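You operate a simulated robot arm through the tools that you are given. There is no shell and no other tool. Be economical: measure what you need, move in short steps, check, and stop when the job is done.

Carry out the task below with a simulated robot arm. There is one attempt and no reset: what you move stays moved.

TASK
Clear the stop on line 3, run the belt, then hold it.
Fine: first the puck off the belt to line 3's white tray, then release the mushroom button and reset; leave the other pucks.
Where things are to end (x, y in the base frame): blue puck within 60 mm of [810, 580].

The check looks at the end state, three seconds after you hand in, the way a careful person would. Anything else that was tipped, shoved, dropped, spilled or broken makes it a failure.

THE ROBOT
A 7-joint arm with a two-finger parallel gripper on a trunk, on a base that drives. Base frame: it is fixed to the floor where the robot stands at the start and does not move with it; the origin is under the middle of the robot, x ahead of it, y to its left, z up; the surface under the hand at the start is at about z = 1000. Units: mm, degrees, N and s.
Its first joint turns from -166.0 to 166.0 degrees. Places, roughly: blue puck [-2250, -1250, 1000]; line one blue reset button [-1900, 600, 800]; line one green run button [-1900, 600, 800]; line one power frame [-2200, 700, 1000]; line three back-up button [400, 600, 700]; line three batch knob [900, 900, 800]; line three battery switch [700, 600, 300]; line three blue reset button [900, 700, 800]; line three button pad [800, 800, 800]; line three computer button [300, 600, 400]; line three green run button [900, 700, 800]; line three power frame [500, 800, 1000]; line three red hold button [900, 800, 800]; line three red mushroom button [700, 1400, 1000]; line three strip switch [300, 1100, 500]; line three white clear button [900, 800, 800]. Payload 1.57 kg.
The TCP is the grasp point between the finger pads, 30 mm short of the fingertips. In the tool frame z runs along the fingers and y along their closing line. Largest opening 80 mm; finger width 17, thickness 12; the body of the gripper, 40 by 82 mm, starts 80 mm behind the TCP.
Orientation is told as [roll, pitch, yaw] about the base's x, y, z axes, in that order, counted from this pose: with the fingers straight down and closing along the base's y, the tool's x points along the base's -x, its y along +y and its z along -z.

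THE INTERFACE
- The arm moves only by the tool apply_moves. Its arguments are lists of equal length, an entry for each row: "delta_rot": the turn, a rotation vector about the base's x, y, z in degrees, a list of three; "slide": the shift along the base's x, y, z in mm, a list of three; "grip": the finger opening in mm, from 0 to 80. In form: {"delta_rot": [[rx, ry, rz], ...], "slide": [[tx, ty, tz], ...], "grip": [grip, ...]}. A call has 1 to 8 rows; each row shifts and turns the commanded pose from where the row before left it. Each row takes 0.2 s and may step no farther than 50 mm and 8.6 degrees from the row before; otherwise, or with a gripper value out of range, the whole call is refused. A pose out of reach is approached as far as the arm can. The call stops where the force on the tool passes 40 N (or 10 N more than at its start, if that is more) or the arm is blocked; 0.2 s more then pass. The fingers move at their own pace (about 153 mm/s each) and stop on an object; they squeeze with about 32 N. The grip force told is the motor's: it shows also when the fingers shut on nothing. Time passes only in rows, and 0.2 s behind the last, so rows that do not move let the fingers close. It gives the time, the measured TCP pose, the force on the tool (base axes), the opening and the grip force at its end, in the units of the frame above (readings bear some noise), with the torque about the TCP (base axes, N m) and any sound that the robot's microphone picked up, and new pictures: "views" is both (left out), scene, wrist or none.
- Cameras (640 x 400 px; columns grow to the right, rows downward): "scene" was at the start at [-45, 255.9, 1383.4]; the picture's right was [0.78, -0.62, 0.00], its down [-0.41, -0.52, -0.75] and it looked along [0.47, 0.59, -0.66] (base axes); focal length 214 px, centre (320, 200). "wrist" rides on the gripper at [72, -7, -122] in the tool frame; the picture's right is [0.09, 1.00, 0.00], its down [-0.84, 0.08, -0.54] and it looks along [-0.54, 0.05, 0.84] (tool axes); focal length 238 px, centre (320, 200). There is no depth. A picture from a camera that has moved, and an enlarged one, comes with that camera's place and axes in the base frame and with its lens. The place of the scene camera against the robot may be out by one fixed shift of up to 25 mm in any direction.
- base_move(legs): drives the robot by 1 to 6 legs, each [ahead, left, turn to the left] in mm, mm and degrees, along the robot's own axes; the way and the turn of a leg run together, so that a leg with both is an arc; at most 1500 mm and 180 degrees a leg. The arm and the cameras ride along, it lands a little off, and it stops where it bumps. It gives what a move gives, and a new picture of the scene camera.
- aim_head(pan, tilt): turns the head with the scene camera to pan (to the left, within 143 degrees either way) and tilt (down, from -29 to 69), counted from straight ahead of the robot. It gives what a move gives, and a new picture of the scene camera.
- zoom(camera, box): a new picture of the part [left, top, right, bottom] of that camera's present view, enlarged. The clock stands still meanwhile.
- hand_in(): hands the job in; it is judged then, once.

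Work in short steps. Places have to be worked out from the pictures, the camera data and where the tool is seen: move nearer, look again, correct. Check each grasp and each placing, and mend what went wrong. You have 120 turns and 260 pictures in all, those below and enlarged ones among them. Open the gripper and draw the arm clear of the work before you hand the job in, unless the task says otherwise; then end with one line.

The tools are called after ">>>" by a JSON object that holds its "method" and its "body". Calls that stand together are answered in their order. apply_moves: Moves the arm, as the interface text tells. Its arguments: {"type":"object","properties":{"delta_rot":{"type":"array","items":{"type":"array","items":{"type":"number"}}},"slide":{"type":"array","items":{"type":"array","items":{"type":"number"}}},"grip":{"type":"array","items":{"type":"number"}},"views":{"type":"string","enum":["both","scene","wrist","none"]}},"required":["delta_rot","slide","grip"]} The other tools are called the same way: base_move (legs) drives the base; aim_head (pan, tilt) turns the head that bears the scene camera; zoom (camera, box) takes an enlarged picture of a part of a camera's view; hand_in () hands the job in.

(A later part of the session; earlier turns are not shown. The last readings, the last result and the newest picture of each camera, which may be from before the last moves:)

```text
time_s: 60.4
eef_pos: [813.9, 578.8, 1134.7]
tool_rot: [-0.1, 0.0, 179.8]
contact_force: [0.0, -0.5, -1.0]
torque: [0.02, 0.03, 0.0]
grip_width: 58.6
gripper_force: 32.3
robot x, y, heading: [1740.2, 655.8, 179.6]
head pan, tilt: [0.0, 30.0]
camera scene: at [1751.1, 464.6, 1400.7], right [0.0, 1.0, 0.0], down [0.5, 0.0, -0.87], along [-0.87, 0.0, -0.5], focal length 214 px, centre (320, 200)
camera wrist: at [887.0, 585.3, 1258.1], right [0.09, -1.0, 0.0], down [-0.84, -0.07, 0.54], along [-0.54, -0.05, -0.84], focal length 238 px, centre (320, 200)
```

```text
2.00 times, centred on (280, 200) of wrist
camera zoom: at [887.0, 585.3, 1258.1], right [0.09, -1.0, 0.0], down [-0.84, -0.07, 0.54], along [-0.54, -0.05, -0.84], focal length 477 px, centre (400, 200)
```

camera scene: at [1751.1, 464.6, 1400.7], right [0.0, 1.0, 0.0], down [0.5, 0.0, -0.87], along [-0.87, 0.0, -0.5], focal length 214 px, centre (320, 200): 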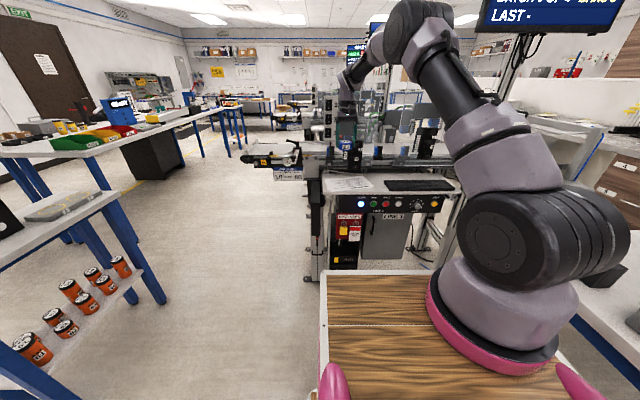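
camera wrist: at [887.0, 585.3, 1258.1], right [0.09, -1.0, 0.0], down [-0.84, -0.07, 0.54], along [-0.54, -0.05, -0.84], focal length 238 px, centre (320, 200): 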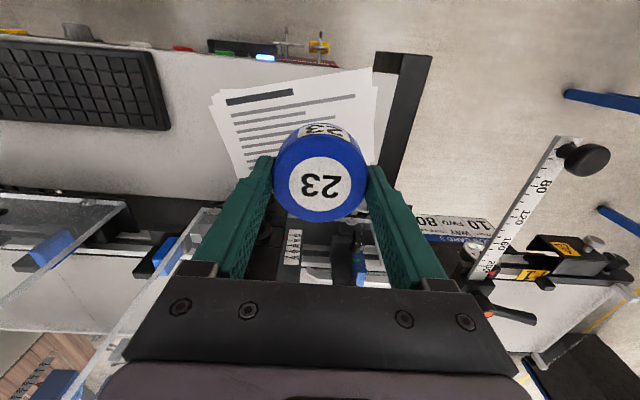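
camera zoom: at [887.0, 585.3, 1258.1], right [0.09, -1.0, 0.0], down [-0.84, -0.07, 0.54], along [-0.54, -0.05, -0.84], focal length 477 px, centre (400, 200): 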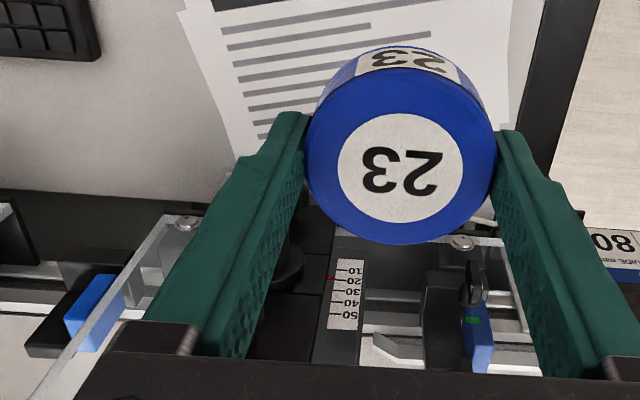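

Puck is in front of everything; clear. Descend towards the paper (desk z≈915).

>>> {"method": "apply_moves", "body": {"delta_rot": [[0, 0, 0], [0, 0, 0], [0, 0, 0], [0, 0, 0]], "slide": [[0, 0, -40], [0, 0, -40], [0, 0, -40], [0, 0, -20]], "grip": [50, 50, 50, 50], "views": "both"}}

>>> {"method": "zoom", "body": {"camera": "scene", "box": [320, 130, 400, 230]}}

```text
time_s: 61.4
eef_pos: [813.8, 578.3, 995.1]
tool_rot: [0.0, 0.1, 179.9]
contact_force: [-0.1, -0.3, 0.1]
torque: [-0.04, 0.04, -0.02]
grip_width: 58.7
gripper_force: 32.1
robot x, y, heading: [1739.1, 653.5, 179.8]
head pan, tilt: [0.0, 30.0]
camera scene: at [1751.1, 464.6, 1400.7], right [0.0, 1.0, 0.0], down [0.5, 0.0, -0.87], along [-0.87, 0.0, -0.5], focal length 214 px, centre (320, 200)
camera wrist: at [887.2, 584.9, 1117.0], right [0.09, -1.0, 0.0], down [-0.84, -0.08, 0.54], along [-0.54, -0.05, -0.84], focal length 238 px, centre (320, 200)
```

scene: 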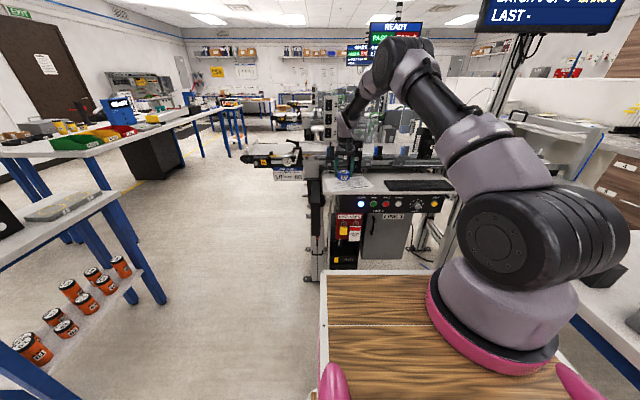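
wrist: 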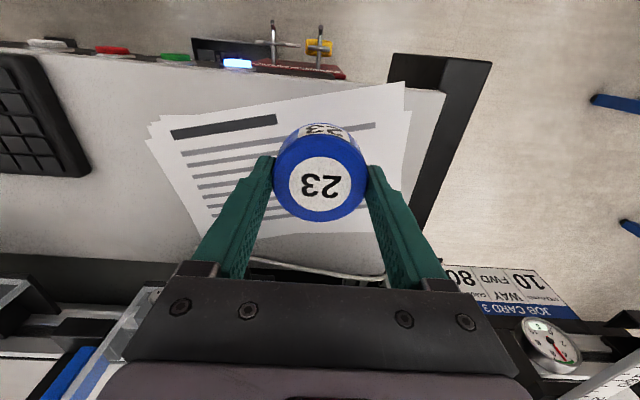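

```text
4.00 times, centred on (360, 180) of scene
camera zoom: at [1751.1, 464.6, 1400.7], right [0.0, 1.0, 0.0], down [0.5, 0.0, -0.87], along [-0.87, 0.0, -0.5], focal length 858 px, centre (160, 280)
```

zoom: 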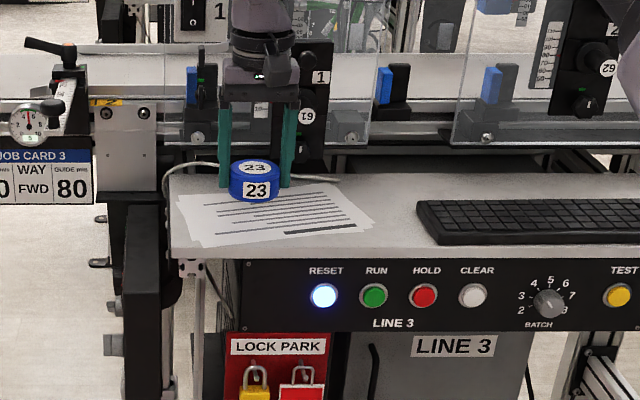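

Still well above. Lower carefully in small rows.

>>> {"method": "apply_moves", "body": {"delta_rot": [[0, 0, 0], [0, 0, 0], [0, 0, 0]], "slide": [[0, 0, -12], [0, 0, -8], [0, 0, -6]], "grip": [50, 50, 50], "views": "wrist"}}

>>> {"method": "zoom", "body": {"camera": "scene", "box": [320, 150, 380, 210]}}

```text
time_s: 62.1
eef_pos: [814.3, 578.2, 968.4]
tool_rot: [0.0, 0.0, 179.8]
contact_force: [0.0, 0.5, -0.1]
torque: [0.01, -0.05, -0.03]
grip_width: 58.8
gripper_force: 32.2
robot x, y, heading: [1738.2, 654.6, 179.7]
head pan, tilt: [0.0, 30.0]
camera wrist: at [887.2, 585.5, 1091.3], right [0.09, -1.0, 0.0], down [-0.84, -0.08, 0.54], along [-0.54, -0.05, -0.84], focal length 238 px, centre (320, 200)
```

wrist: 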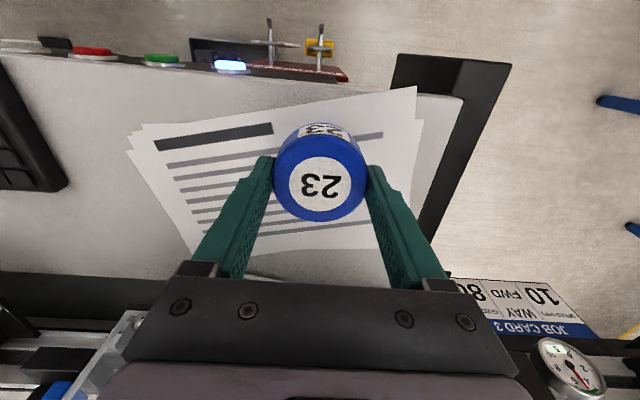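

```text
6.67 times, centred on (350, 180) of scene
camera zoom: at [1750.9, 464.6, 1400.7], right [0.0, 1.0, 0.0], down [0.5, 0.0, -0.87], along [-0.87, 0.0, -0.5], focal length 1430 px, centre (120, 333)
```

zoom: 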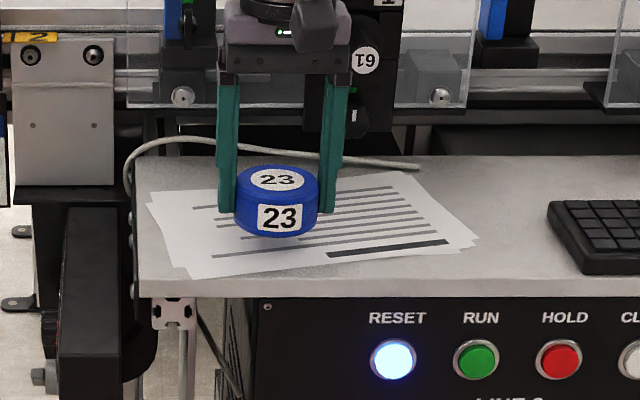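

Looks near, still no contact. Continue in 4 mm rows.

>>> {"method": "apply_moves", "body": {"delta_rot": [[0, 0, 0], [0, 0, 0], [0, 0, 0]], "slide": [[0, 0, -4], [0, 0, -4], [0, 0, -4]], "grip": [50, 50, 50], "views": "none"}}

>>> {"method": "zoom", "body": {"camera": "scene", "box": [320, 150, 380, 210]}}

```text
time_s: 63.0
eef_pos: [815.0, 578.9, 956.7]
tool_rot: [0.0, 0.0, 179.7]
contact_force: [0.1, 0.8, 0.0]
torque: [0.03, 0.01, 0.02]
grip_width: 58.9
gripper_force: 31.7
robot x, y, heading: [1741.7, 656.0, 179.9]
head pan, tilt: [0.0, 30.0]
```

```text
6.67 times, centred on (350, 180) of scene
camera zoom: at [1750.9, 464.6, 1400.7], right [0.0, 1.0, 0.0], down [0.5, 0.0, -0.87], along [-0.87, 0.0, -0.5], focal length 1430 px, centre (120, 333)
```

zoom: 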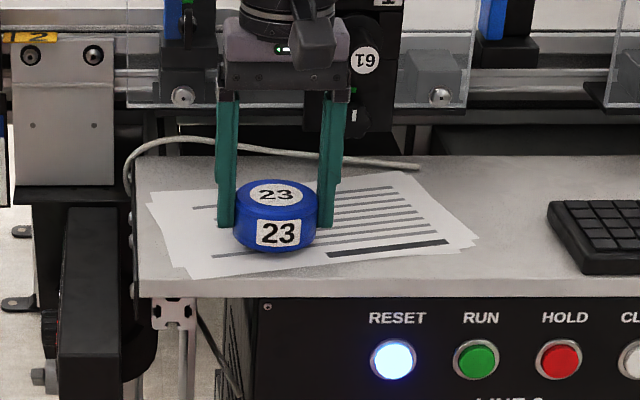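

>>> {"method": "apply_moves", "body": {"delta_rot": [[0, 0, 0], [0, 0, 0], [0, 0, 0], [0, 0, 0]], "slide": [[0, 0, -3], [0, 0, -3], [0, 0, -3], [0, 0, -3]], "grip": [50, 50, 50, 50], "views": "none"}}

>>> {"method": "zoom", "body": {"camera": "scene", "box": [320, 150, 380, 210]}}

```text
time_s: 64.0
eef_pos: [813.5, 577.9, 946.6]
tool_rot: [0.0, -0.2, 179.8]
contact_force: [4.0, 1.5, 17.1]
torque: [0.12, -0.4, -0.01]
grip_width: 58.8
gripper_force: 31.8
robot x, y, heading: [1737.4, 652.9, 179.7]
head pan, tilt: [0.0, 30.0]
```

```text
6.67 times, centred on (350, 180) of scene
camera zoom: at [1751.7, 464.7, 1400.7], right [0.0, 1.0, 0.0], down [0.5, 0.0, -0.87], along [-0.87, 0.0, -0.5], focal length 1430 px, centre (120, 333)
```

zoom: 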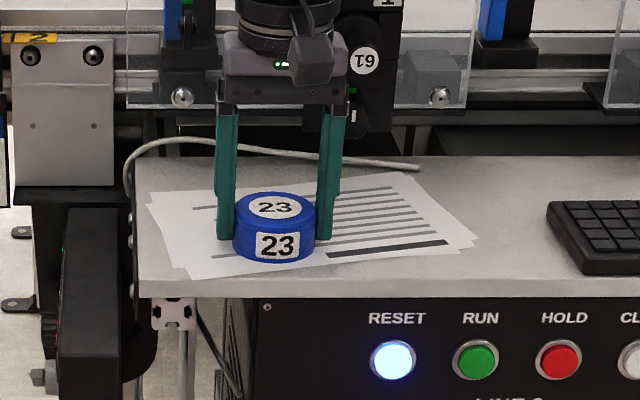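

Contact (17 N up). Ease up a millimetre and release, opening fully, then lift.

>>> {"method": "apply_moves", "body": {"delta_rot": [[0, 0, 0], [0, 0, 0], [0, 0, 0], [0, 0, 0], [0, 0, 0], [0, 0, 0], [0, 0, 0]], "slide": [[0, 0, 2], [0, 0, 0], [0, 0, 0], [0, 0, 25], [0, 0, 40], [0, 0, 45], [0, 0, 45]], "grip": [50, 80, 80, 80, 80, 80, 80], "views": "wrist"}}

>>> {"method": "zoom", "body": {"camera": "scene", "box": [320, 150, 440, 230]}}

```text
time_s: 65.5
eef_pos: [814.4, 578.9, 1102.1]
tool_rot: [0.0, 0.1, 179.8]
contact_force: [-0.5, 0.4, -0.1]
torque: [0.06, -0.08, 0.0]
grip_width: 80.0
gripper_force: 0.2
robot x, y, heading: [1739.2, 658.0, 179.9]
head pan, tilt: [0.0, 30.0]
camera wrist: at [887.1, 585.2, 1225.4], right [0.09, -1.0, 0.0], down [-0.84, -0.08, 0.54], along [-0.54, -0.05, -0.84], focal length 238 px, centre (320, 200)
```

wrist: 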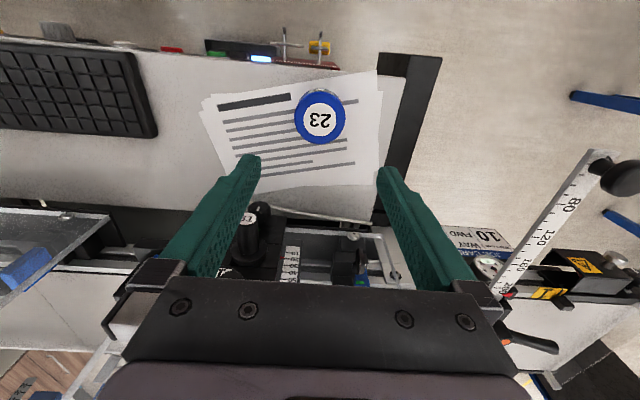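

```text
5.00 times, centred on (380, 190) of scene
camera zoom: at [1750.4, 464.5, 1400.7], right [0.0, 1.0, 0.0], down [0.5, 0.0, -0.87], along [-0.87, 0.0, -0.5], focal length 1072 px, centre (20, 250)
```

zoom: 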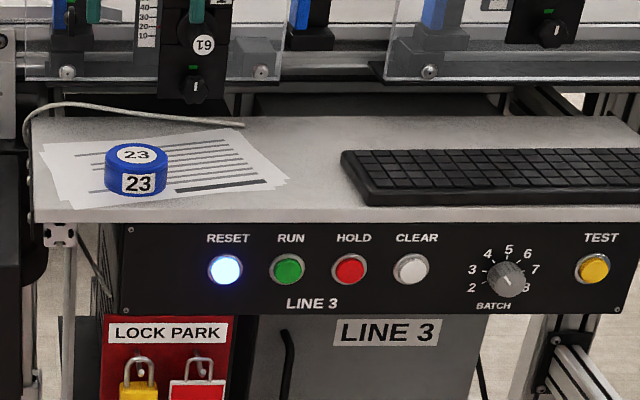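

Puck is placed at about (813,578). Retract the arm and look for the mushroom button.

>>> {"method": "apply_moves", "body": {"delta_rot": [[0, 0, 0], [0, 0, 0], [0, 0, 0], [0, 0, 0], [0, 0, 0], [0, 0, 0], [0, 0, 0], [0, 0, 0]], "slide": [[0, 0, 45], [10, 0, 45], [40, 0, 20], [40, 0, 0], [40, 0, 0], [40, 0, 0], [40, 10, 0], [40, 20, 0]], "grip": [80, 80, 80, 80, 80, 80, 80, 80], "views": "none"}}

>>> {"method": "aim_head", "body": {"pan": -35, "tilt": 25}}

>>> {"method": "zoom", "body": {"camera": "scene", "box": [60, 80, 380, 280]}}

```text
time_s: 67.3
eef_pos: [1065.1, 607.9, 1212.1]
tool_rot: [0.0, 0.0, 180.0]
contact_force: [-0.8, 0.0, -0.9]
torque: [0.03, -0.03, -0.05]
grip_width: 80.1
gripper_force: 0.1
robot x, y, heading: [1738.6, 653.7, 179.8]
head pan, tilt: [0.0, 30.0]
```

```text
time_s: 68.4
eef_pos: [1062.9, 608.7, 1211.9]
tool_rot: [-0.1, 0.0, 179.8]
contact_force: [0.3, 0.7, 0.4]
torque: [0.04, -0.03, 0.02]
grip_width: 79.8
gripper_force: 0.1
robot x, y, heading: [1738.5, 654.6, 180.0]
head pan, tilt: [-35.0, 25.0]
camera scene: at [1766.0, 517.3, 1408.6], right [0.58, 0.82, 0.0], down [0.35, -0.24, -0.91], along [-0.74, 0.52, -0.42], focal length 214 px, centre (320, 200)
```

scene: 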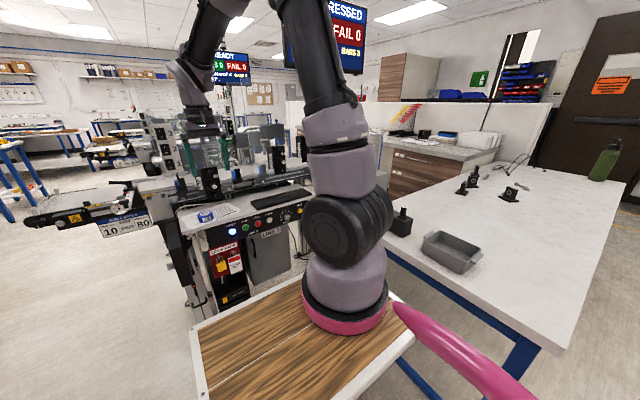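

```text
2.00 times, centred on (220, 180) of scene
camera zoom: at [1766.0, 517.3, 1408.6], right [0.58, 0.82, 0.0], down [0.35, -0.24, -0.91], along [-0.74, 0.52, -0.42], focal length 429 px, centre (520, 240)
```

zoom: 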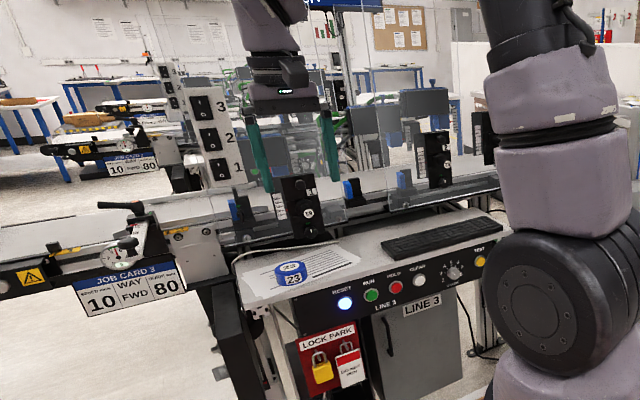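

The screen says the stop is pressed. Slide right (y up) to see the mushroom button unobstructed and get closer.

>>> {"method": "base_move", "body": {"legs": [[100, -230, 0]]}}

>>> {"method": "aim_head", "body": {"pan": -20, "tilt": 20}}

>>> {"method": "zoom", "body": {"camera": "scene", "box": [160, 0, 480, 200]}}

```text
time_s: 70.2
eef_pos: [963.1, 838.6, 1210.9]
tool_rot: [0.0, 0.1, 180.0]
contact_force: [-0.2, 0.2, -0.3]
torque: [-0.01, 0.03, -0.01]
grip_width: 80.1
gripper_force: 0.1
robot x, y, heading: [1636.8, 886.8, 179.5]
head pan, tilt: [-35.0, 25.0]
camera scene: at [1665.7, 748.3, 1408.7], right [0.57, 0.82, 0.0], down [0.35, -0.24, -0.91], along [-0.74, 0.52, -0.42], focal length 214 px, centre (320, 200)
```

scene: 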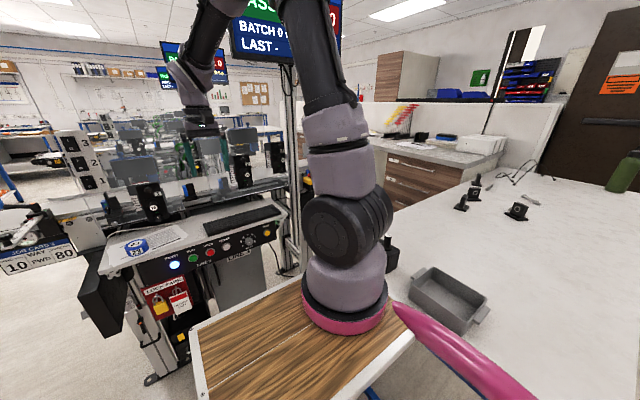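

```text
time_s: 71.0
eef_pos: [964.2, 838.2, 1212.6]
tool_rot: [0.0, -0.1, 179.9]
contact_force: [0.4, -0.4, 0.5]
torque: [0.0, 0.0, 0.03]
grip_width: 79.8
gripper_force: 0.1
robot x, y, heading: [1640.4, 884.7, 179.9]
head pan, tilt: [-20.0, 20.0]
camera scene: at [1653.7, 727.4, 1416.7], right [0.34, 0.94, 0.0], down [0.32, -0.12, -0.94], along [-0.88, 0.32, -0.34], focal length 214 px, centre (320, 200)
```

scene: 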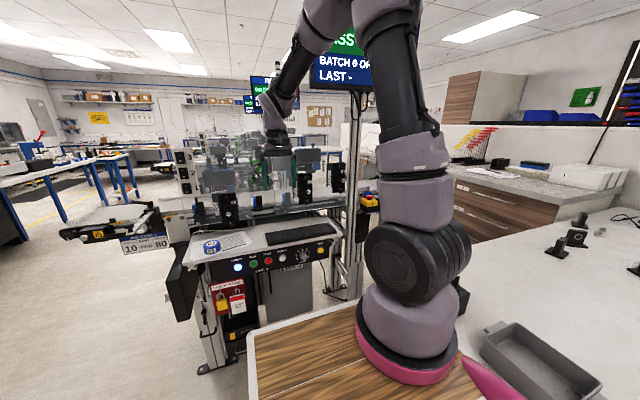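

```text
2.00 times, centred on (320, 100) of scene
camera zoom: at [1653.7, 727.4, 1416.7], right [0.34, 0.94, 0.0], down [0.32, -0.12, -0.94], along [-0.88, 0.32, -0.34], focal length 429 px, centre (320, 400)
```

zoom: 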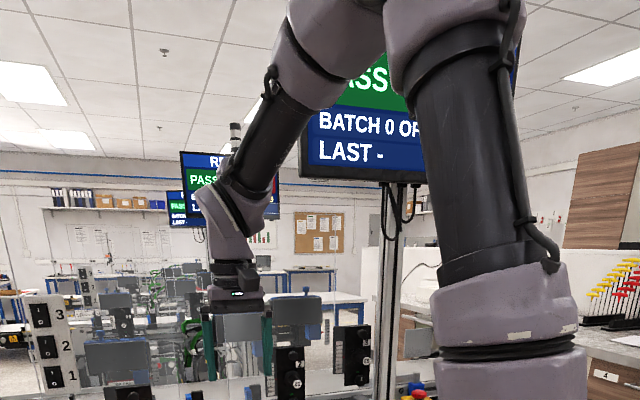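

>>> {"method": "zoom", "body": {"camera": "scene", "box": [330, 160, 400, 260]}}

>>> {"method": "aim_head", "body": {"pan": 20, "tilt": 65}}

```text
4.00 times, centred on (365, 210) of scene
camera zoom: at [1653.7, 727.4, 1416.7], right [0.34, 0.94, 0.0], down [0.32, -0.12, -0.94], along [-0.88, 0.32, -0.34], focal length 858 px, centre (140, 160)
```

zoom: 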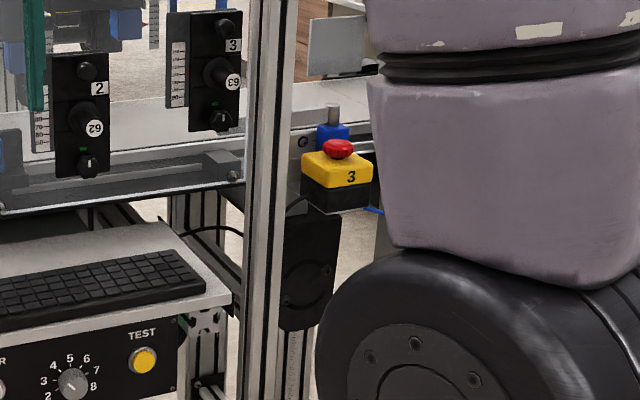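

```text
time_s: 72.1
eef_pos: [963.2, 839.0, 1211.2]
tool_rot: [-0.1, 0.0, 179.9]
contact_force: [-0.1, -0.4, -0.2]
torque: [0.0, 0.0, 0.01]
grip_width: 79.9
gripper_force: 0.1
robot x, y, heading: [1638.0, 888.3, 179.9]
head pan, tilt: [20.0, 65.0]
camera scene: at [1684.0, 674.7, 1353.1], right [-0.34, 0.94, 0.0], down [0.85, 0.31, -0.42], along [-0.4, -0.14, -0.91], focal length 214 px, centre (320, 200)
```

scene: 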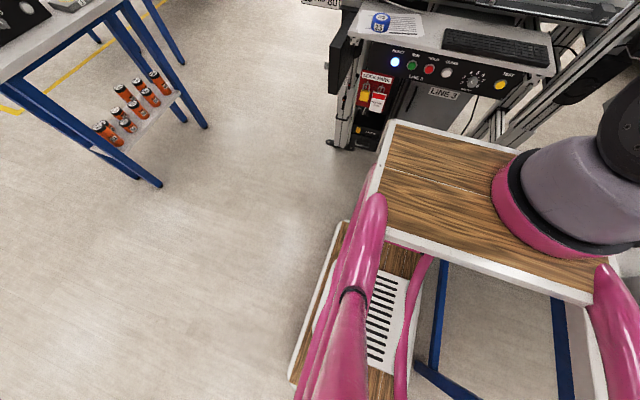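

The mushroom faces up on a yellow box at about (713,1357,1015), beside the monitor pole. Swing the arm right at height to look with the wrist camera.

>>> {"method": "apply_moves", "body": {"delta_rot": [[0, 0, -4], [0, 0, -5], [0, 0, -5], [0, 0, -5], [0, 0, -5], [0, 0, -5], [0, 0, -5], [0, 0, 0]], "slide": [[15, 10, 30], [15, 40, 10], [0, 48, 10], [0, 48, 10], [0, 48, 10], [-10, 45, 10], [-10, 45, 10], [-10, 45, 0]], "grip": [80, 80, 80, 80, 80, 80, 80, 80], "views": "both"}}

>>> {"method": "aim_head", "body": {"pan": -15, "tilt": 30}}

```text
time_s: 73.9
eef_pos: [964.0, 1167.6, 1304.0]
tool_rot: [0.1, 0.0, 146.0]
contact_force: [0.3, -1.0, -0.3]
torque: [0.05, -0.03, -0.05]
grip_width: 79.8
gripper_force: 0.2
robot x, y, heading: [1636.4, 885.5, 179.8]
head pan, tilt: [20.0, 65.0]
camera scene: at [1684.4, 674.2, 1352.9], right [-0.34, 0.94, 0.0], down [0.85, 0.31, -0.42], along [-0.4, -0.14, -0.91], focal length 214 px, centre (320, 200)
camera wrist: at [1027.3, 1132.5, 1426.9], right [-0.48, -0.88, 0.0], down [-0.74, 0.4, 0.54], along [-0.48, 0.26, -0.84], focal length 238 px, centre (320, 200)
```

scene: 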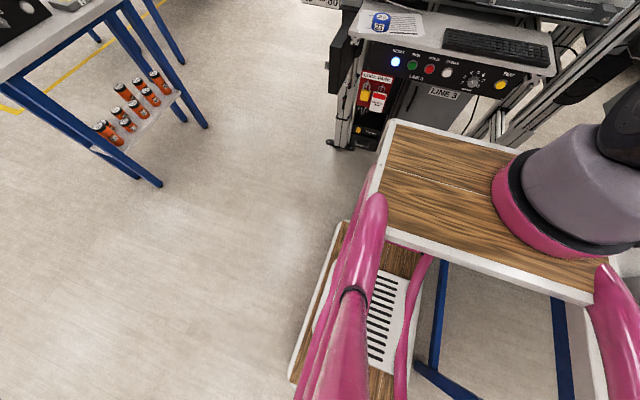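
wrist: 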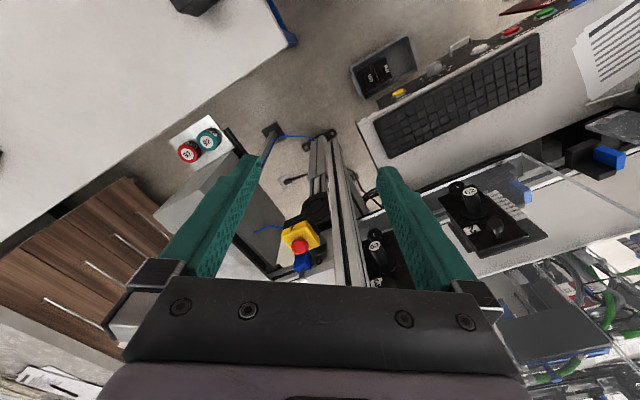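

```text
time_s: 74.9
eef_pos: [963.9, 1167.1, 1303.7]
tool_rot: [0.0, 0.0, 146.0]
contact_force: [0.1, -1.1, 0.6]
torque: [0.0, 0.03, -0.01]
grip_width: 80.0
gripper_force: 0.2
robot x, y, heading: [1643.2, 884.7, 180.0]
head pan, tilt: [-15.0, 30.0]
camera scene: at [1653.8, 718.9, 1400.6], right [0.26, 0.97, 0.0], down [0.48, -0.13, -0.87], along [-0.84, 0.22, -0.5], focal length 214 px, centre (320, 200)
```

scene: 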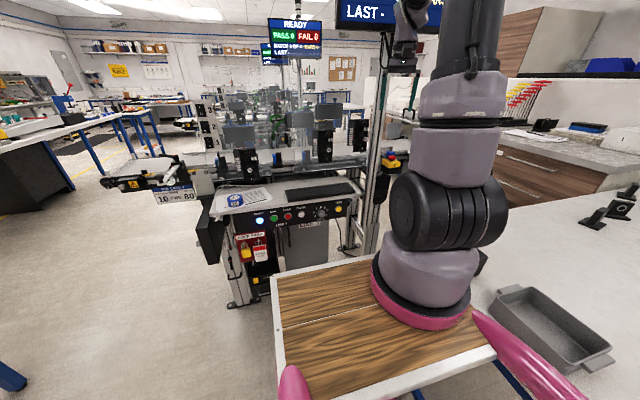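

>>> {"method": "zoom", "body": {"camera": "wrist", "box": [220, 110, 420, 290]}}

>>> {"method": "zoom", "body": {"camera": "scene", "box": [340, 120, 420, 220]}}

```text
2.22 times, centred on (320, 200) of wrist
camera zoom: at [1027.1, 1132.6, 1426.5], right [-0.48, -0.88, 0.0], down [-0.74, 0.4, 0.54], along [-0.48, 0.26, -0.84], focal length 530 px, centre (320, 200)
```

zoom: 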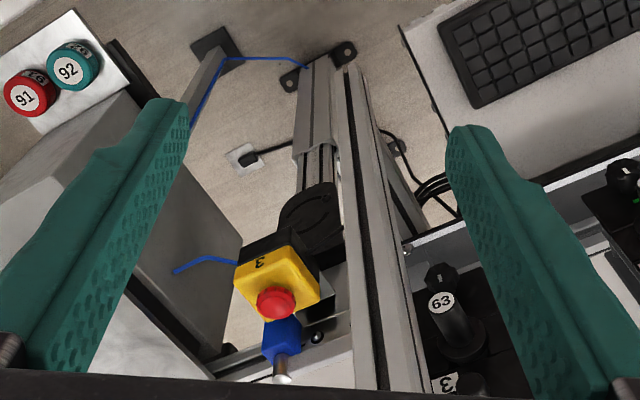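

```text
4.00 times, centred on (380, 170) of scene
camera zoom: at [1653.8, 718.9, 1400.6], right [0.26, 0.97, 0.0], down [0.48, -0.13, -0.87], along [-0.84, 0.22, -0.5], focal length 858 px, centre (80, 320)
```

zoom: 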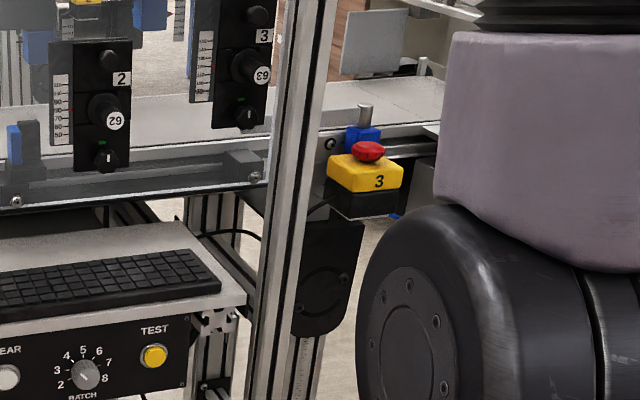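

Pole is at ~(720,1237), mushroom at ~(713,1356,1025). Pull the arm back 110 mm, then move the base closer (ahead 180, right 60) so the mushroom is in reach.

>>> {"method": "apply_moves", "body": {"delta_rot": [[0, 0, 0], [0, 0, 0], [0, 0, 0]], "slide": [[40, 0, 0], [40, 5, 0], [35, 5, 0]], "grip": [80, 80, 80], "views": "none"}}

>>> {"method": "base_move", "body": {"legs": [[180, -60, 0]]}}

```text
time_s: 75.7
eef_pos: [1078.6, 1176.8, 1302.4]
tool_rot: [-0.1, 0.0, 146.0]
contact_force: [-0.6, 0.3, -1.0]
torque: [0.01, -0.03, -0.01]
grip_width: 80.0
gripper_force: 0.0
robot x, y, heading: [1636.4, 884.9, 179.8]
head pan, tilt: [-15.0, 30.0]
```

```text
time_s: 77.2
eef_pos: [923.1, 1235.4, 1301.5]
tool_rot: [0.1, 0.2, 145.3]
contact_force: [-0.1, -0.4, -0.2]
torque: [0.04, 0.0, 0.04]
grip_width: 79.9
gripper_force: 0.1
robot x, y, heading: [1478.2, 940.3, 180.0]
head pan, tilt: [-15.0, 30.0]
stopped in leg 1: the robot was blocked; the commanded pose is now the measured one
camera scene: at [1492.5, 773.3, 1400.7], right [0.26, 0.97, 0.0], down [0.48, -0.13, -0.87], along [-0.84, 0.23, -0.5], focal length 214 px, centre (320, 200)
```

scene: 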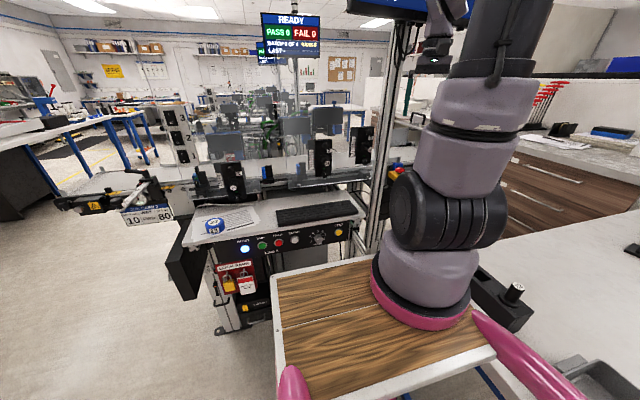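

Blocked by something, likely the table on my right. Back off a little and look.

>>> {"method": "base_move", "body": {"legs": [[0, 25, 0]]}}

>>> {"method": "aim_head", "body": {"pan": -60, "tilt": 55}}

>>> {"method": "aim_head", "body": {"pan": -10, "tilt": 60}}

```text
time_s: 78.2
eef_pos: [928.5, 1213.3, 1301.9]
tool_rot: [0.2, 0.1, 144.6]
contact_force: [-0.3, 0.0, -0.7]
torque: [-0.01, 0.01, 0.01]
grip_width: 80.1
gripper_force: 0.1
robot x, y, heading: [1478.6, 916.6, 179.4]
head pan, tilt: [-15.0, 30.0]
stopped in leg 1: the robot was blocked; the commanded pose is now the measured one
camera scene: at [1493.7, 748.7, 1400.7], right [0.26, 0.96, 0.0], down [0.48, -0.13, -0.87], along [-0.84, 0.23, -0.5], focal length 214 px, centre (320, 200)
```

scene: 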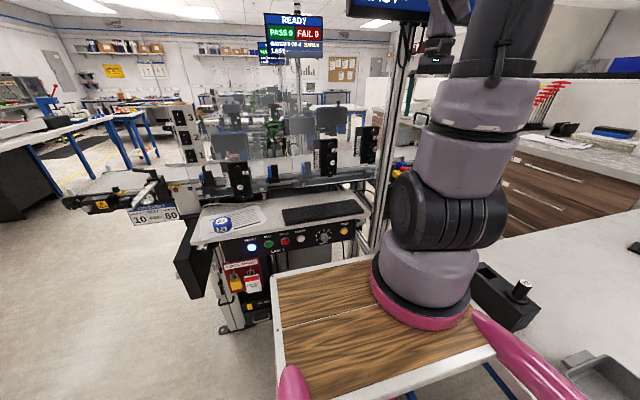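

```text
time_s: 79.3
eef_pos: [928.1, 1213.6, 1301.8]
tool_rot: [0.2, 0.2, 144.7]
contact_force: [-0.8, -1.2, 0.9]
torque: [-0.01, 0.03, 0.04]
grip_width: 80.0
gripper_force: 0.0
robot x, y, heading: [1480.7, 914.0, 179.7]
head pan, tilt: [-60.0, 55.0]
camera scene: at [1545.4, 787.8, 1364.7], right [0.87, 0.5, 0.0], down [0.41, -0.71, -0.57], along [-0.29, 0.5, -0.82], focal length 214 px, centre (320, 200)
```

scene: 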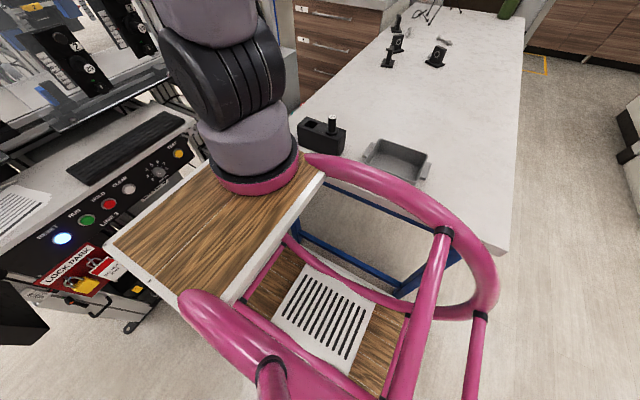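

```text
time_s: 80.5
eef_pos: [928.0, 1213.6, 1303.0]
tool_rot: [0.2, 0.3, 144.6]
contact_force: [0.1, 0.3, 0.5]
torque: [-0.01, -0.01, -0.02]
grip_width: 79.9
gripper_force: 0.2
robot x, y, heading: [1477.3, 917.2, 179.7]
head pan, tilt: [-10.0, 60.0]
camera scene: at [1515.8, 737.2, 1358.6], right [0.18, 0.98, 0.0], down [0.85, -0.15, -0.5], along [-0.49, 0.09, -0.87], focal length 214 px, centre (320, 200)
```

scene: 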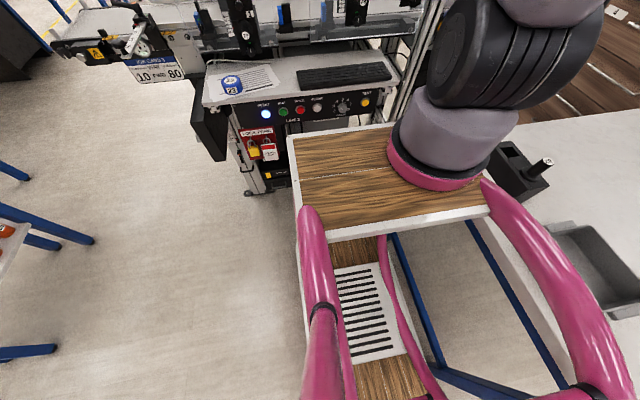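

Table is ~200 mm clear, so the block is more likely the arm's elbow against the monitor. Look up.

>>> {"method": "aim_head", "body": {"pan": -25, "tilt": -15}}

>>> {"method": "zoom", "body": {"camera": "wrist", "box": [0, 0, 640, 400]}}

```text
time_s: 81.9
eef_pos: [927.8, 1213.4, 1302.0]
tool_rot: [0.2, 0.2, 144.7]
contact_force: [-0.9, -0.3, -0.1]
torque: [0.0, -0.02, -0.02]
grip_width: 79.8
gripper_force: 0.1
robot x, y, heading: [1477.5, 916.4, 179.6]
head pan, tilt: [-25.0, -15.0]
camera scene: at [1508.7, 759.6, 1471.4], right [0.43, 0.9, 0.0], down [-0.23, 0.11, -0.97], along [-0.87, 0.41, 0.26], focal length 214 px, centre (320, 200)
```

scene: 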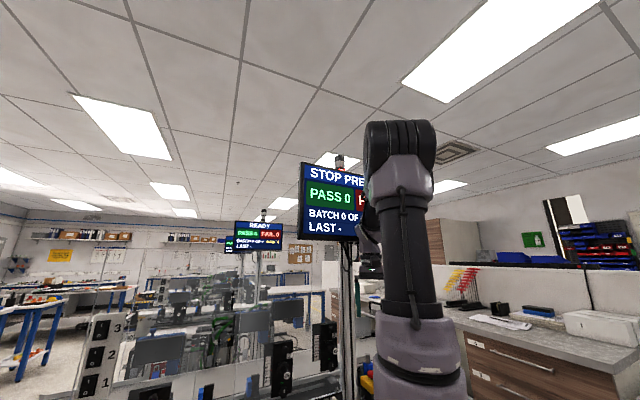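

```text
1.00 times, centred on (320, 200) of wrist (not enlarged: the box is as wide or as high as the picture)
camera zoom: at [990.8, 1178.1, 1425.4], right [-0.5, -0.87, 0.0], down [-0.73, 0.42, 0.54], along [-0.47, 0.27, -0.84], focal length 238 px, centre (320, 200)
```

zoom: 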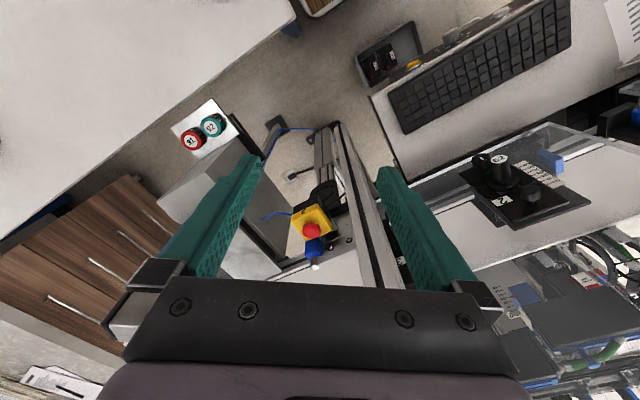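

Nothing obviously touching, but the arm was nudged slightly. Back off 40 mm; the mushroom stays within reach (~920 mm) from there.

>>> {"method": "base_move", "body": {"legs": [[-40, 0, 0]]}}

>>> {"method": "aim_head", "body": {"pan": -45, "tilt": 15}}

```text
time_s: 82.8
eef_pos: [966.6, 1212.6, 1301.9]
tool_rot: [0.1, 0.4, 144.6]
contact_force: [-0.4, 0.9, -0.3]
torque: [0.0, 0.01, 0.02]
grip_width: 79.9
gripper_force: 0.1
robot x, y, heading: [1515.0, 914.1, 179.7]
head pan, tilt: [-25.0, -15.0]
camera scene: at [1547.4, 759.0, 1471.5], right [0.43, 0.9, 0.0], down [-0.23, 0.11, -0.97], along [-0.87, 0.41, 0.26], focal length 214 px, centre (320, 200)
```

scene: 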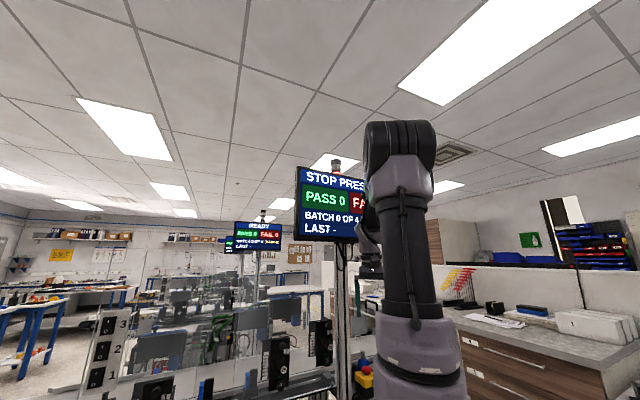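

```text
time_s: 83.8
eef_pos: [966.2, 1211.5, 1300.5]
tool_rot: [0.1, 0.4, 144.7]
contact_force: [0.2, -0.1, 0.3]
torque: [0.01, 0.04, -0.01]
grip_width: 80.2
gripper_force: 0.1
robot x, y, heading: [1522.6, 916.0, 180.0]
head pan, tilt: [-45.0, 15.0]
camera scene: at [1554.3, 791.0, 1425.0], right [0.71, 0.7, 0.0], down [0.18, -0.18, -0.97], along [-0.68, 0.69, -0.26], focal length 214 px, centre (320, 200)
```

scene: 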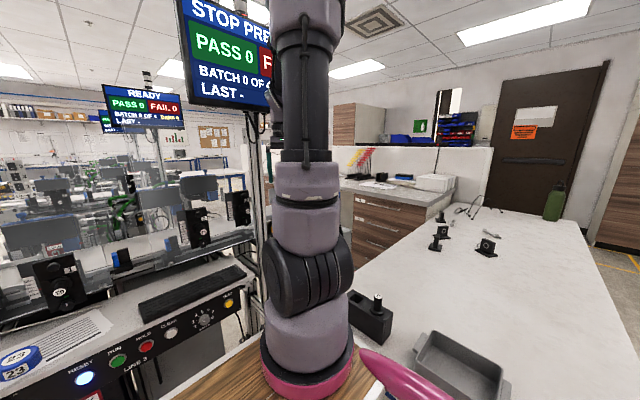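

Moved freely. Now route the arm: first to y≈1350 (past the pole), then down to z≈1200, then toward the mushroom.

>>> {"method": "apply_moves", "body": {"delta_rot": [[0, 0, 0], [0, 0, 0], [0, 0, 0], [0, 0, 0], [0, 0, 0], [0, 0, 0]], "slide": [[-10, 45, 0], [-10, 45, -15], [-20, 40, -20], [-25, 14, -35], [-25, 0, -40], [-10, 0, 0]], "grip": [80, 80, 80, 80, 80, 80], "views": "both"}}

>>> {"method": "zoom", "body": {"camera": "wrist", "box": [220, 110, 460, 290]}}

```text
time_s: 85.2
eef_pos: [867.2, 1357.0, 1192.5]
tool_rot: [0.2, 0.2, 144.6]
contact_force: [0.7, -0.7, 0.5]
torque: [0.02, 0.02, -0.01]
grip_width: 80.2
gripper_force: 0.1
robot x, y, heading: [1516.0, 917.2, 179.7]
head pan, tilt: [-45.0, 15.0]
camera scene: at [1554.6, 791.0, 1424.9], right [0.71, 0.7, 0.0], down [0.18, -0.18, -0.97], along [-0.68, 0.69, -0.26], focal length 214 px, centre (320, 200)
camera wrist: at [929.3, 1321.9, 1314.6], right [-0.5, -0.87, 0.0], down [-0.73, 0.42, 0.54], along [-0.47, 0.27, -0.84], focal length 238 px, centre (320, 200)
```

scene: 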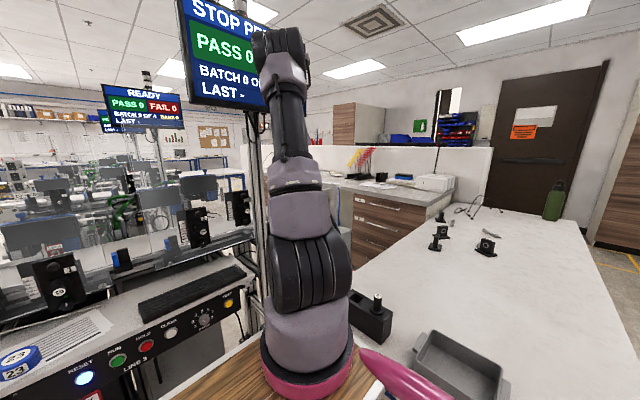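
wrist: 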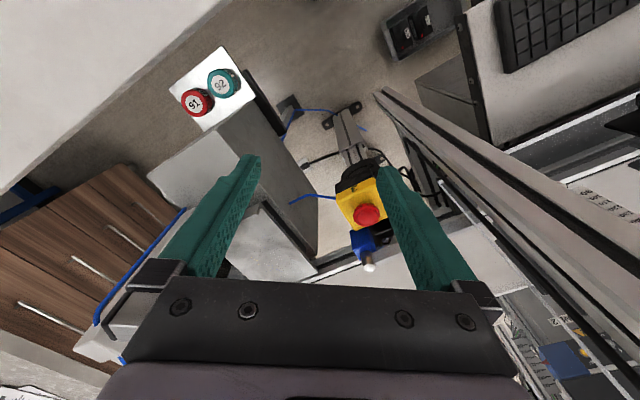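

```text
2.22 times, centred on (340, 200) of wrist
camera zoom: at [929.3, 1321.9, 1314.6], right [-0.5, -0.87, 0.0], down [-0.73, 0.42, 0.54], along [-0.47, 0.27, -0.84], focal length 530 px, centre (276, 200)
```

zoom: 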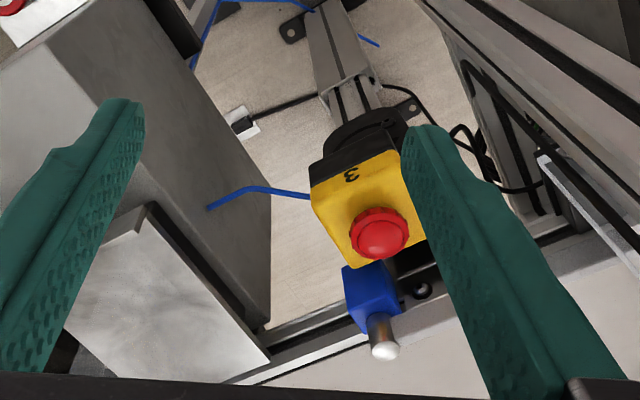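

Mushroom refined to ≈(688,1372,996). Move above it at z≈1110.

>>> {"method": "apply_moves", "body": {"delta_rot": [[0, 0, 0], [0, 0, 0], [0, 0, 0], [0, 0, 0], [0, 0, 0]], "slide": [[-40, 5, 0], [-40, 5, -10], [-35, 3, -15], [-30, 2, -20], [-20, 0, -25]], "grip": [80, 80, 80, 80, 80], "views": "both"}}

>>> {"method": "zoom", "body": {"camera": "wrist", "box": [200, 50, 440, 230]}}

```text
time_s: 86.4
eef_pos: [702.2, 1371.5, 1121.7]
tool_rot: [0.3, 0.3, 144.7]
contact_force: [0.3, 0.5, 0.8]
torque: [0.03, 0.01, -0.03]
grip_width: 79.8
gripper_force: 0.0
robot x, y, heading: [1519.5, 916.2, 179.7]
head pan, tilt: [-45.0, 15.0]
camera scene: at [1554.6, 790.9, 1424.9], right [0.71, 0.7, 0.0], down [0.18, -0.18, -0.97], along [-0.68, 0.69, -0.26], focal length 214 px, centre (320, 200)
camera wrist: at [764.6, 1336.8, 1244.9], right [-0.5, -0.87, 0.0], down [-0.73, 0.42, 0.54], along [-0.47, 0.27, -0.84], focal length 238 px, centre (320, 200)
```

scene: 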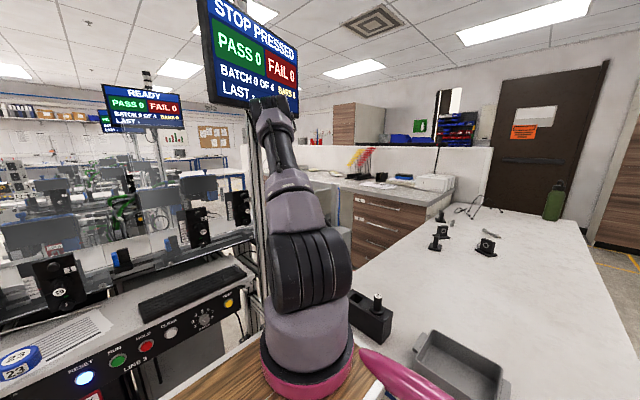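
wrist: 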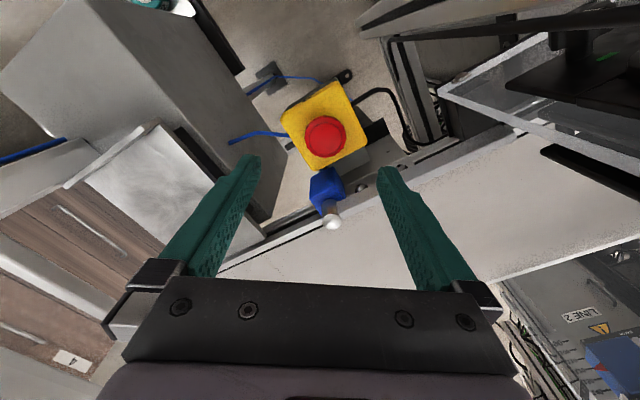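

```text
2.22 times, centred on (320, 140) of wrist
camera zoom: at [764.6, 1336.8, 1244.9], right [-0.5, -0.87, 0.0], down [-0.73, 0.42, 0.54], along [-0.47, 0.27, -0.84], focal length 530 px, centre (320, 333)
```

zoom: 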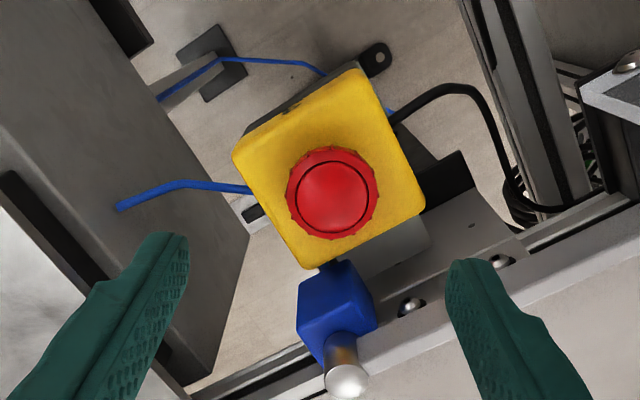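

Knurled twist-release mushroom at (694,1371), top z≈1004, ~42 mm diameter. Align, pre-rotate +16° and descend to z≈1055.

>>> {"method": "apply_moves", "body": {"delta_rot": [[0, 0, 8], [0, 0, 8], [-0.3, -0.3, 0], [0, 0, 0]], "slide": [[-4, 0, -10], [-4, 0, -15], [0, 0, -20], [0, 0, -20]], "grip": [80, 80, 80, 80], "views": "wrist"}}

>>> {"method": "zoom", "body": {"camera": "wrist", "box": [200, 70, 440, 250]}}

```text
time_s: 87.4
eef_pos: [693.9, 1372.8, 1057.3]
tool_rot: [0.3, 0.7, 160.6]
contact_force: [0.4, 0.0, 0.3]
torque: [-0.03, -0.02, 0.0]
grip_width: 80.2
gripper_force: 0.0
robot x, y, heading: [1517.5, 913.3, 180.1]
head pan, tilt: [-45.0, 15.0]
camera wrist: at [763.4, 1356.3, 1180.1], right [-0.24, -0.97, 0.01], down [-0.82, 0.21, 0.53], along [-0.52, 0.12, -0.85], focal length 238 px, centre (320, 200)
```

wrist: 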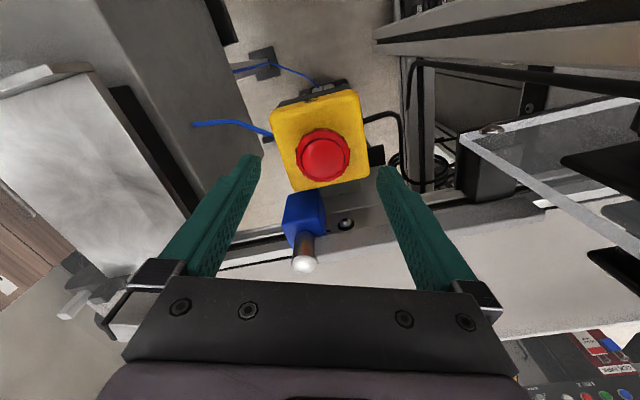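

```text
2.22 times, centred on (320, 160) of wrist
camera zoom: at [763.4, 1356.3, 1180.1], right [-0.24, -0.97, 0.01], down [-0.82, 0.21, 0.53], along [-0.52, 0.12, -0.85], focal length 530 px, centre (320, 289)
```

zoom: 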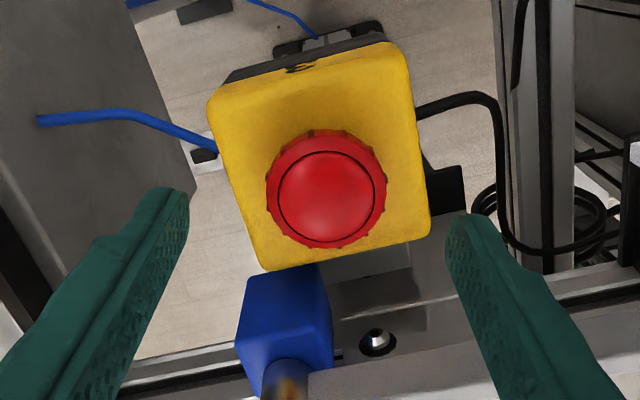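

Aligned. Descend to z≈1025 and close gently on the head.

>>> {"method": "apply_moves", "body": {"delta_rot": [[0, 0, 0], [0, 0, 0], [0, 0, 0], [0, 0, 0], [0, 0, 0], [0, 0, 0]], "slide": [[-2, -2, -16], [0, 0, -10], [0, 0, -6], [0, 0, 0], [0, 0, 0], [0, 0, 0]], "grip": [80, 80, 80, 60, 36, 36], "views": "wrist"}}

>>> {"method": "zoom", "body": {"camera": "wrist", "box": [200, 70, 440, 250]}}

```text
time_s: 88.8
eef_pos: [692.5, 1371.0, 1025.7]
tool_rot: [0.3, 0.8, 160.7]
contact_force: [1.5, 4.7, -0.5]
torque: [0.5, -0.21, 0.03]
grip_width: 40.6
gripper_force: 45.6
robot x, y, heading: [1517.1, 915.8, 180.0]
head pan, tilt: [-45.0, 15.0]
camera wrist: at [761.1, 1354.4, 1148.5], right [-0.24, -0.97, 0.01], down [-0.82, 0.21, 0.53], along [-0.52, 0.12, -0.85], focal length 238 px, centre (320, 200)
```

wrist: 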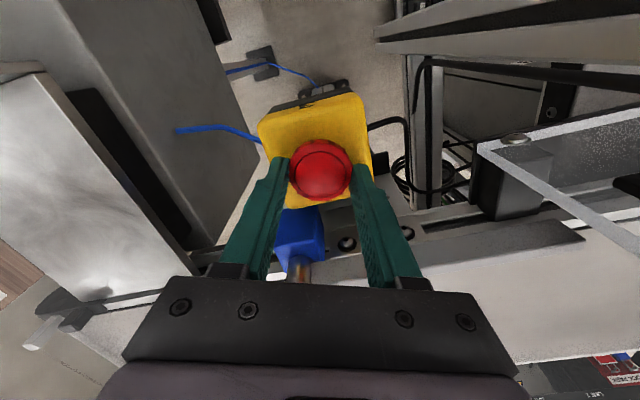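

```text
2.22 times, centred on (320, 160) of wrist
camera zoom: at [761.1, 1354.4, 1148.5], right [-0.24, -0.97, 0.01], down [-0.82, 0.21, 0.53], along [-0.52, 0.12, -0.85], focal length 530 px, centre (320, 289)
```

zoom: 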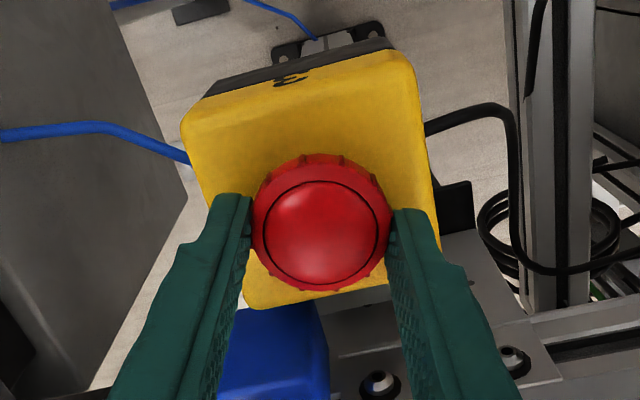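

Gripped (40.6 mm). Twist clockwise (−z) in 7° rows, watching torque and sound.

>>> {"method": "apply_moves", "body": {"delta_rot": [[0, 0, -7], [0, 0, -7], [0, 0, -7], [0, 0, -7], [0, 0, -7]], "slide": [[0, 0, 0], [0, 0, 0], [0, 0, 0], [0, 0, 0], [0, 0, 0]], "grip": [36, 36, 36, 36, 36], "views": "both"}}

```text
time_s: 90.0
eef_pos: [693.2, 1372.4, 1024.5]
tool_rot: [0.4, 0.7, 125.6]
contact_force: [5.0, 15.1, 4.9]
torque: [0.8, -0.39, 0.04]
grip_width: 40.4
gripper_force: 45.4
robot x, y, heading: [1519.1, 915.8, 179.8]
head pan, tilt: [-45.0, 15.0]
camera scene: at [1554.7, 791.7, 1424.9], right [0.71, 0.7, 0.0], down [0.18, -0.18, -0.97], along [-0.68, 0.69, -0.26], focal length 214 px, centre (320, 200)
camera wrist: at [740.1, 1318.6, 1148.6], right [-0.76, -0.65, 0.01], down [-0.55, 0.64, 0.53], along [-0.35, 0.4, -0.85], focal length 238 px, centre (320, 200)
```

scene: 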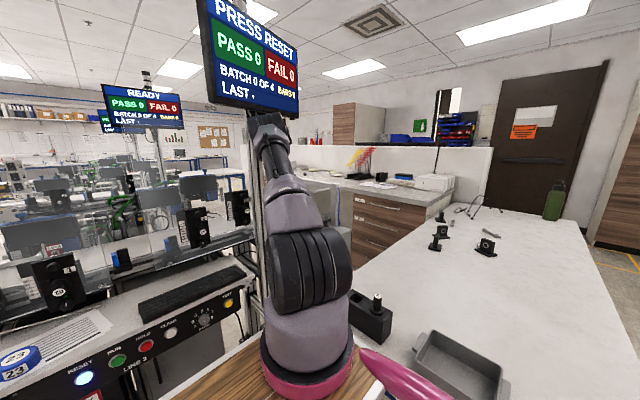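
wrist: 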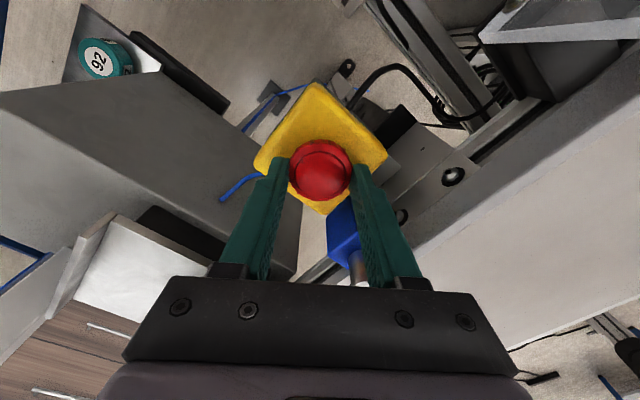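

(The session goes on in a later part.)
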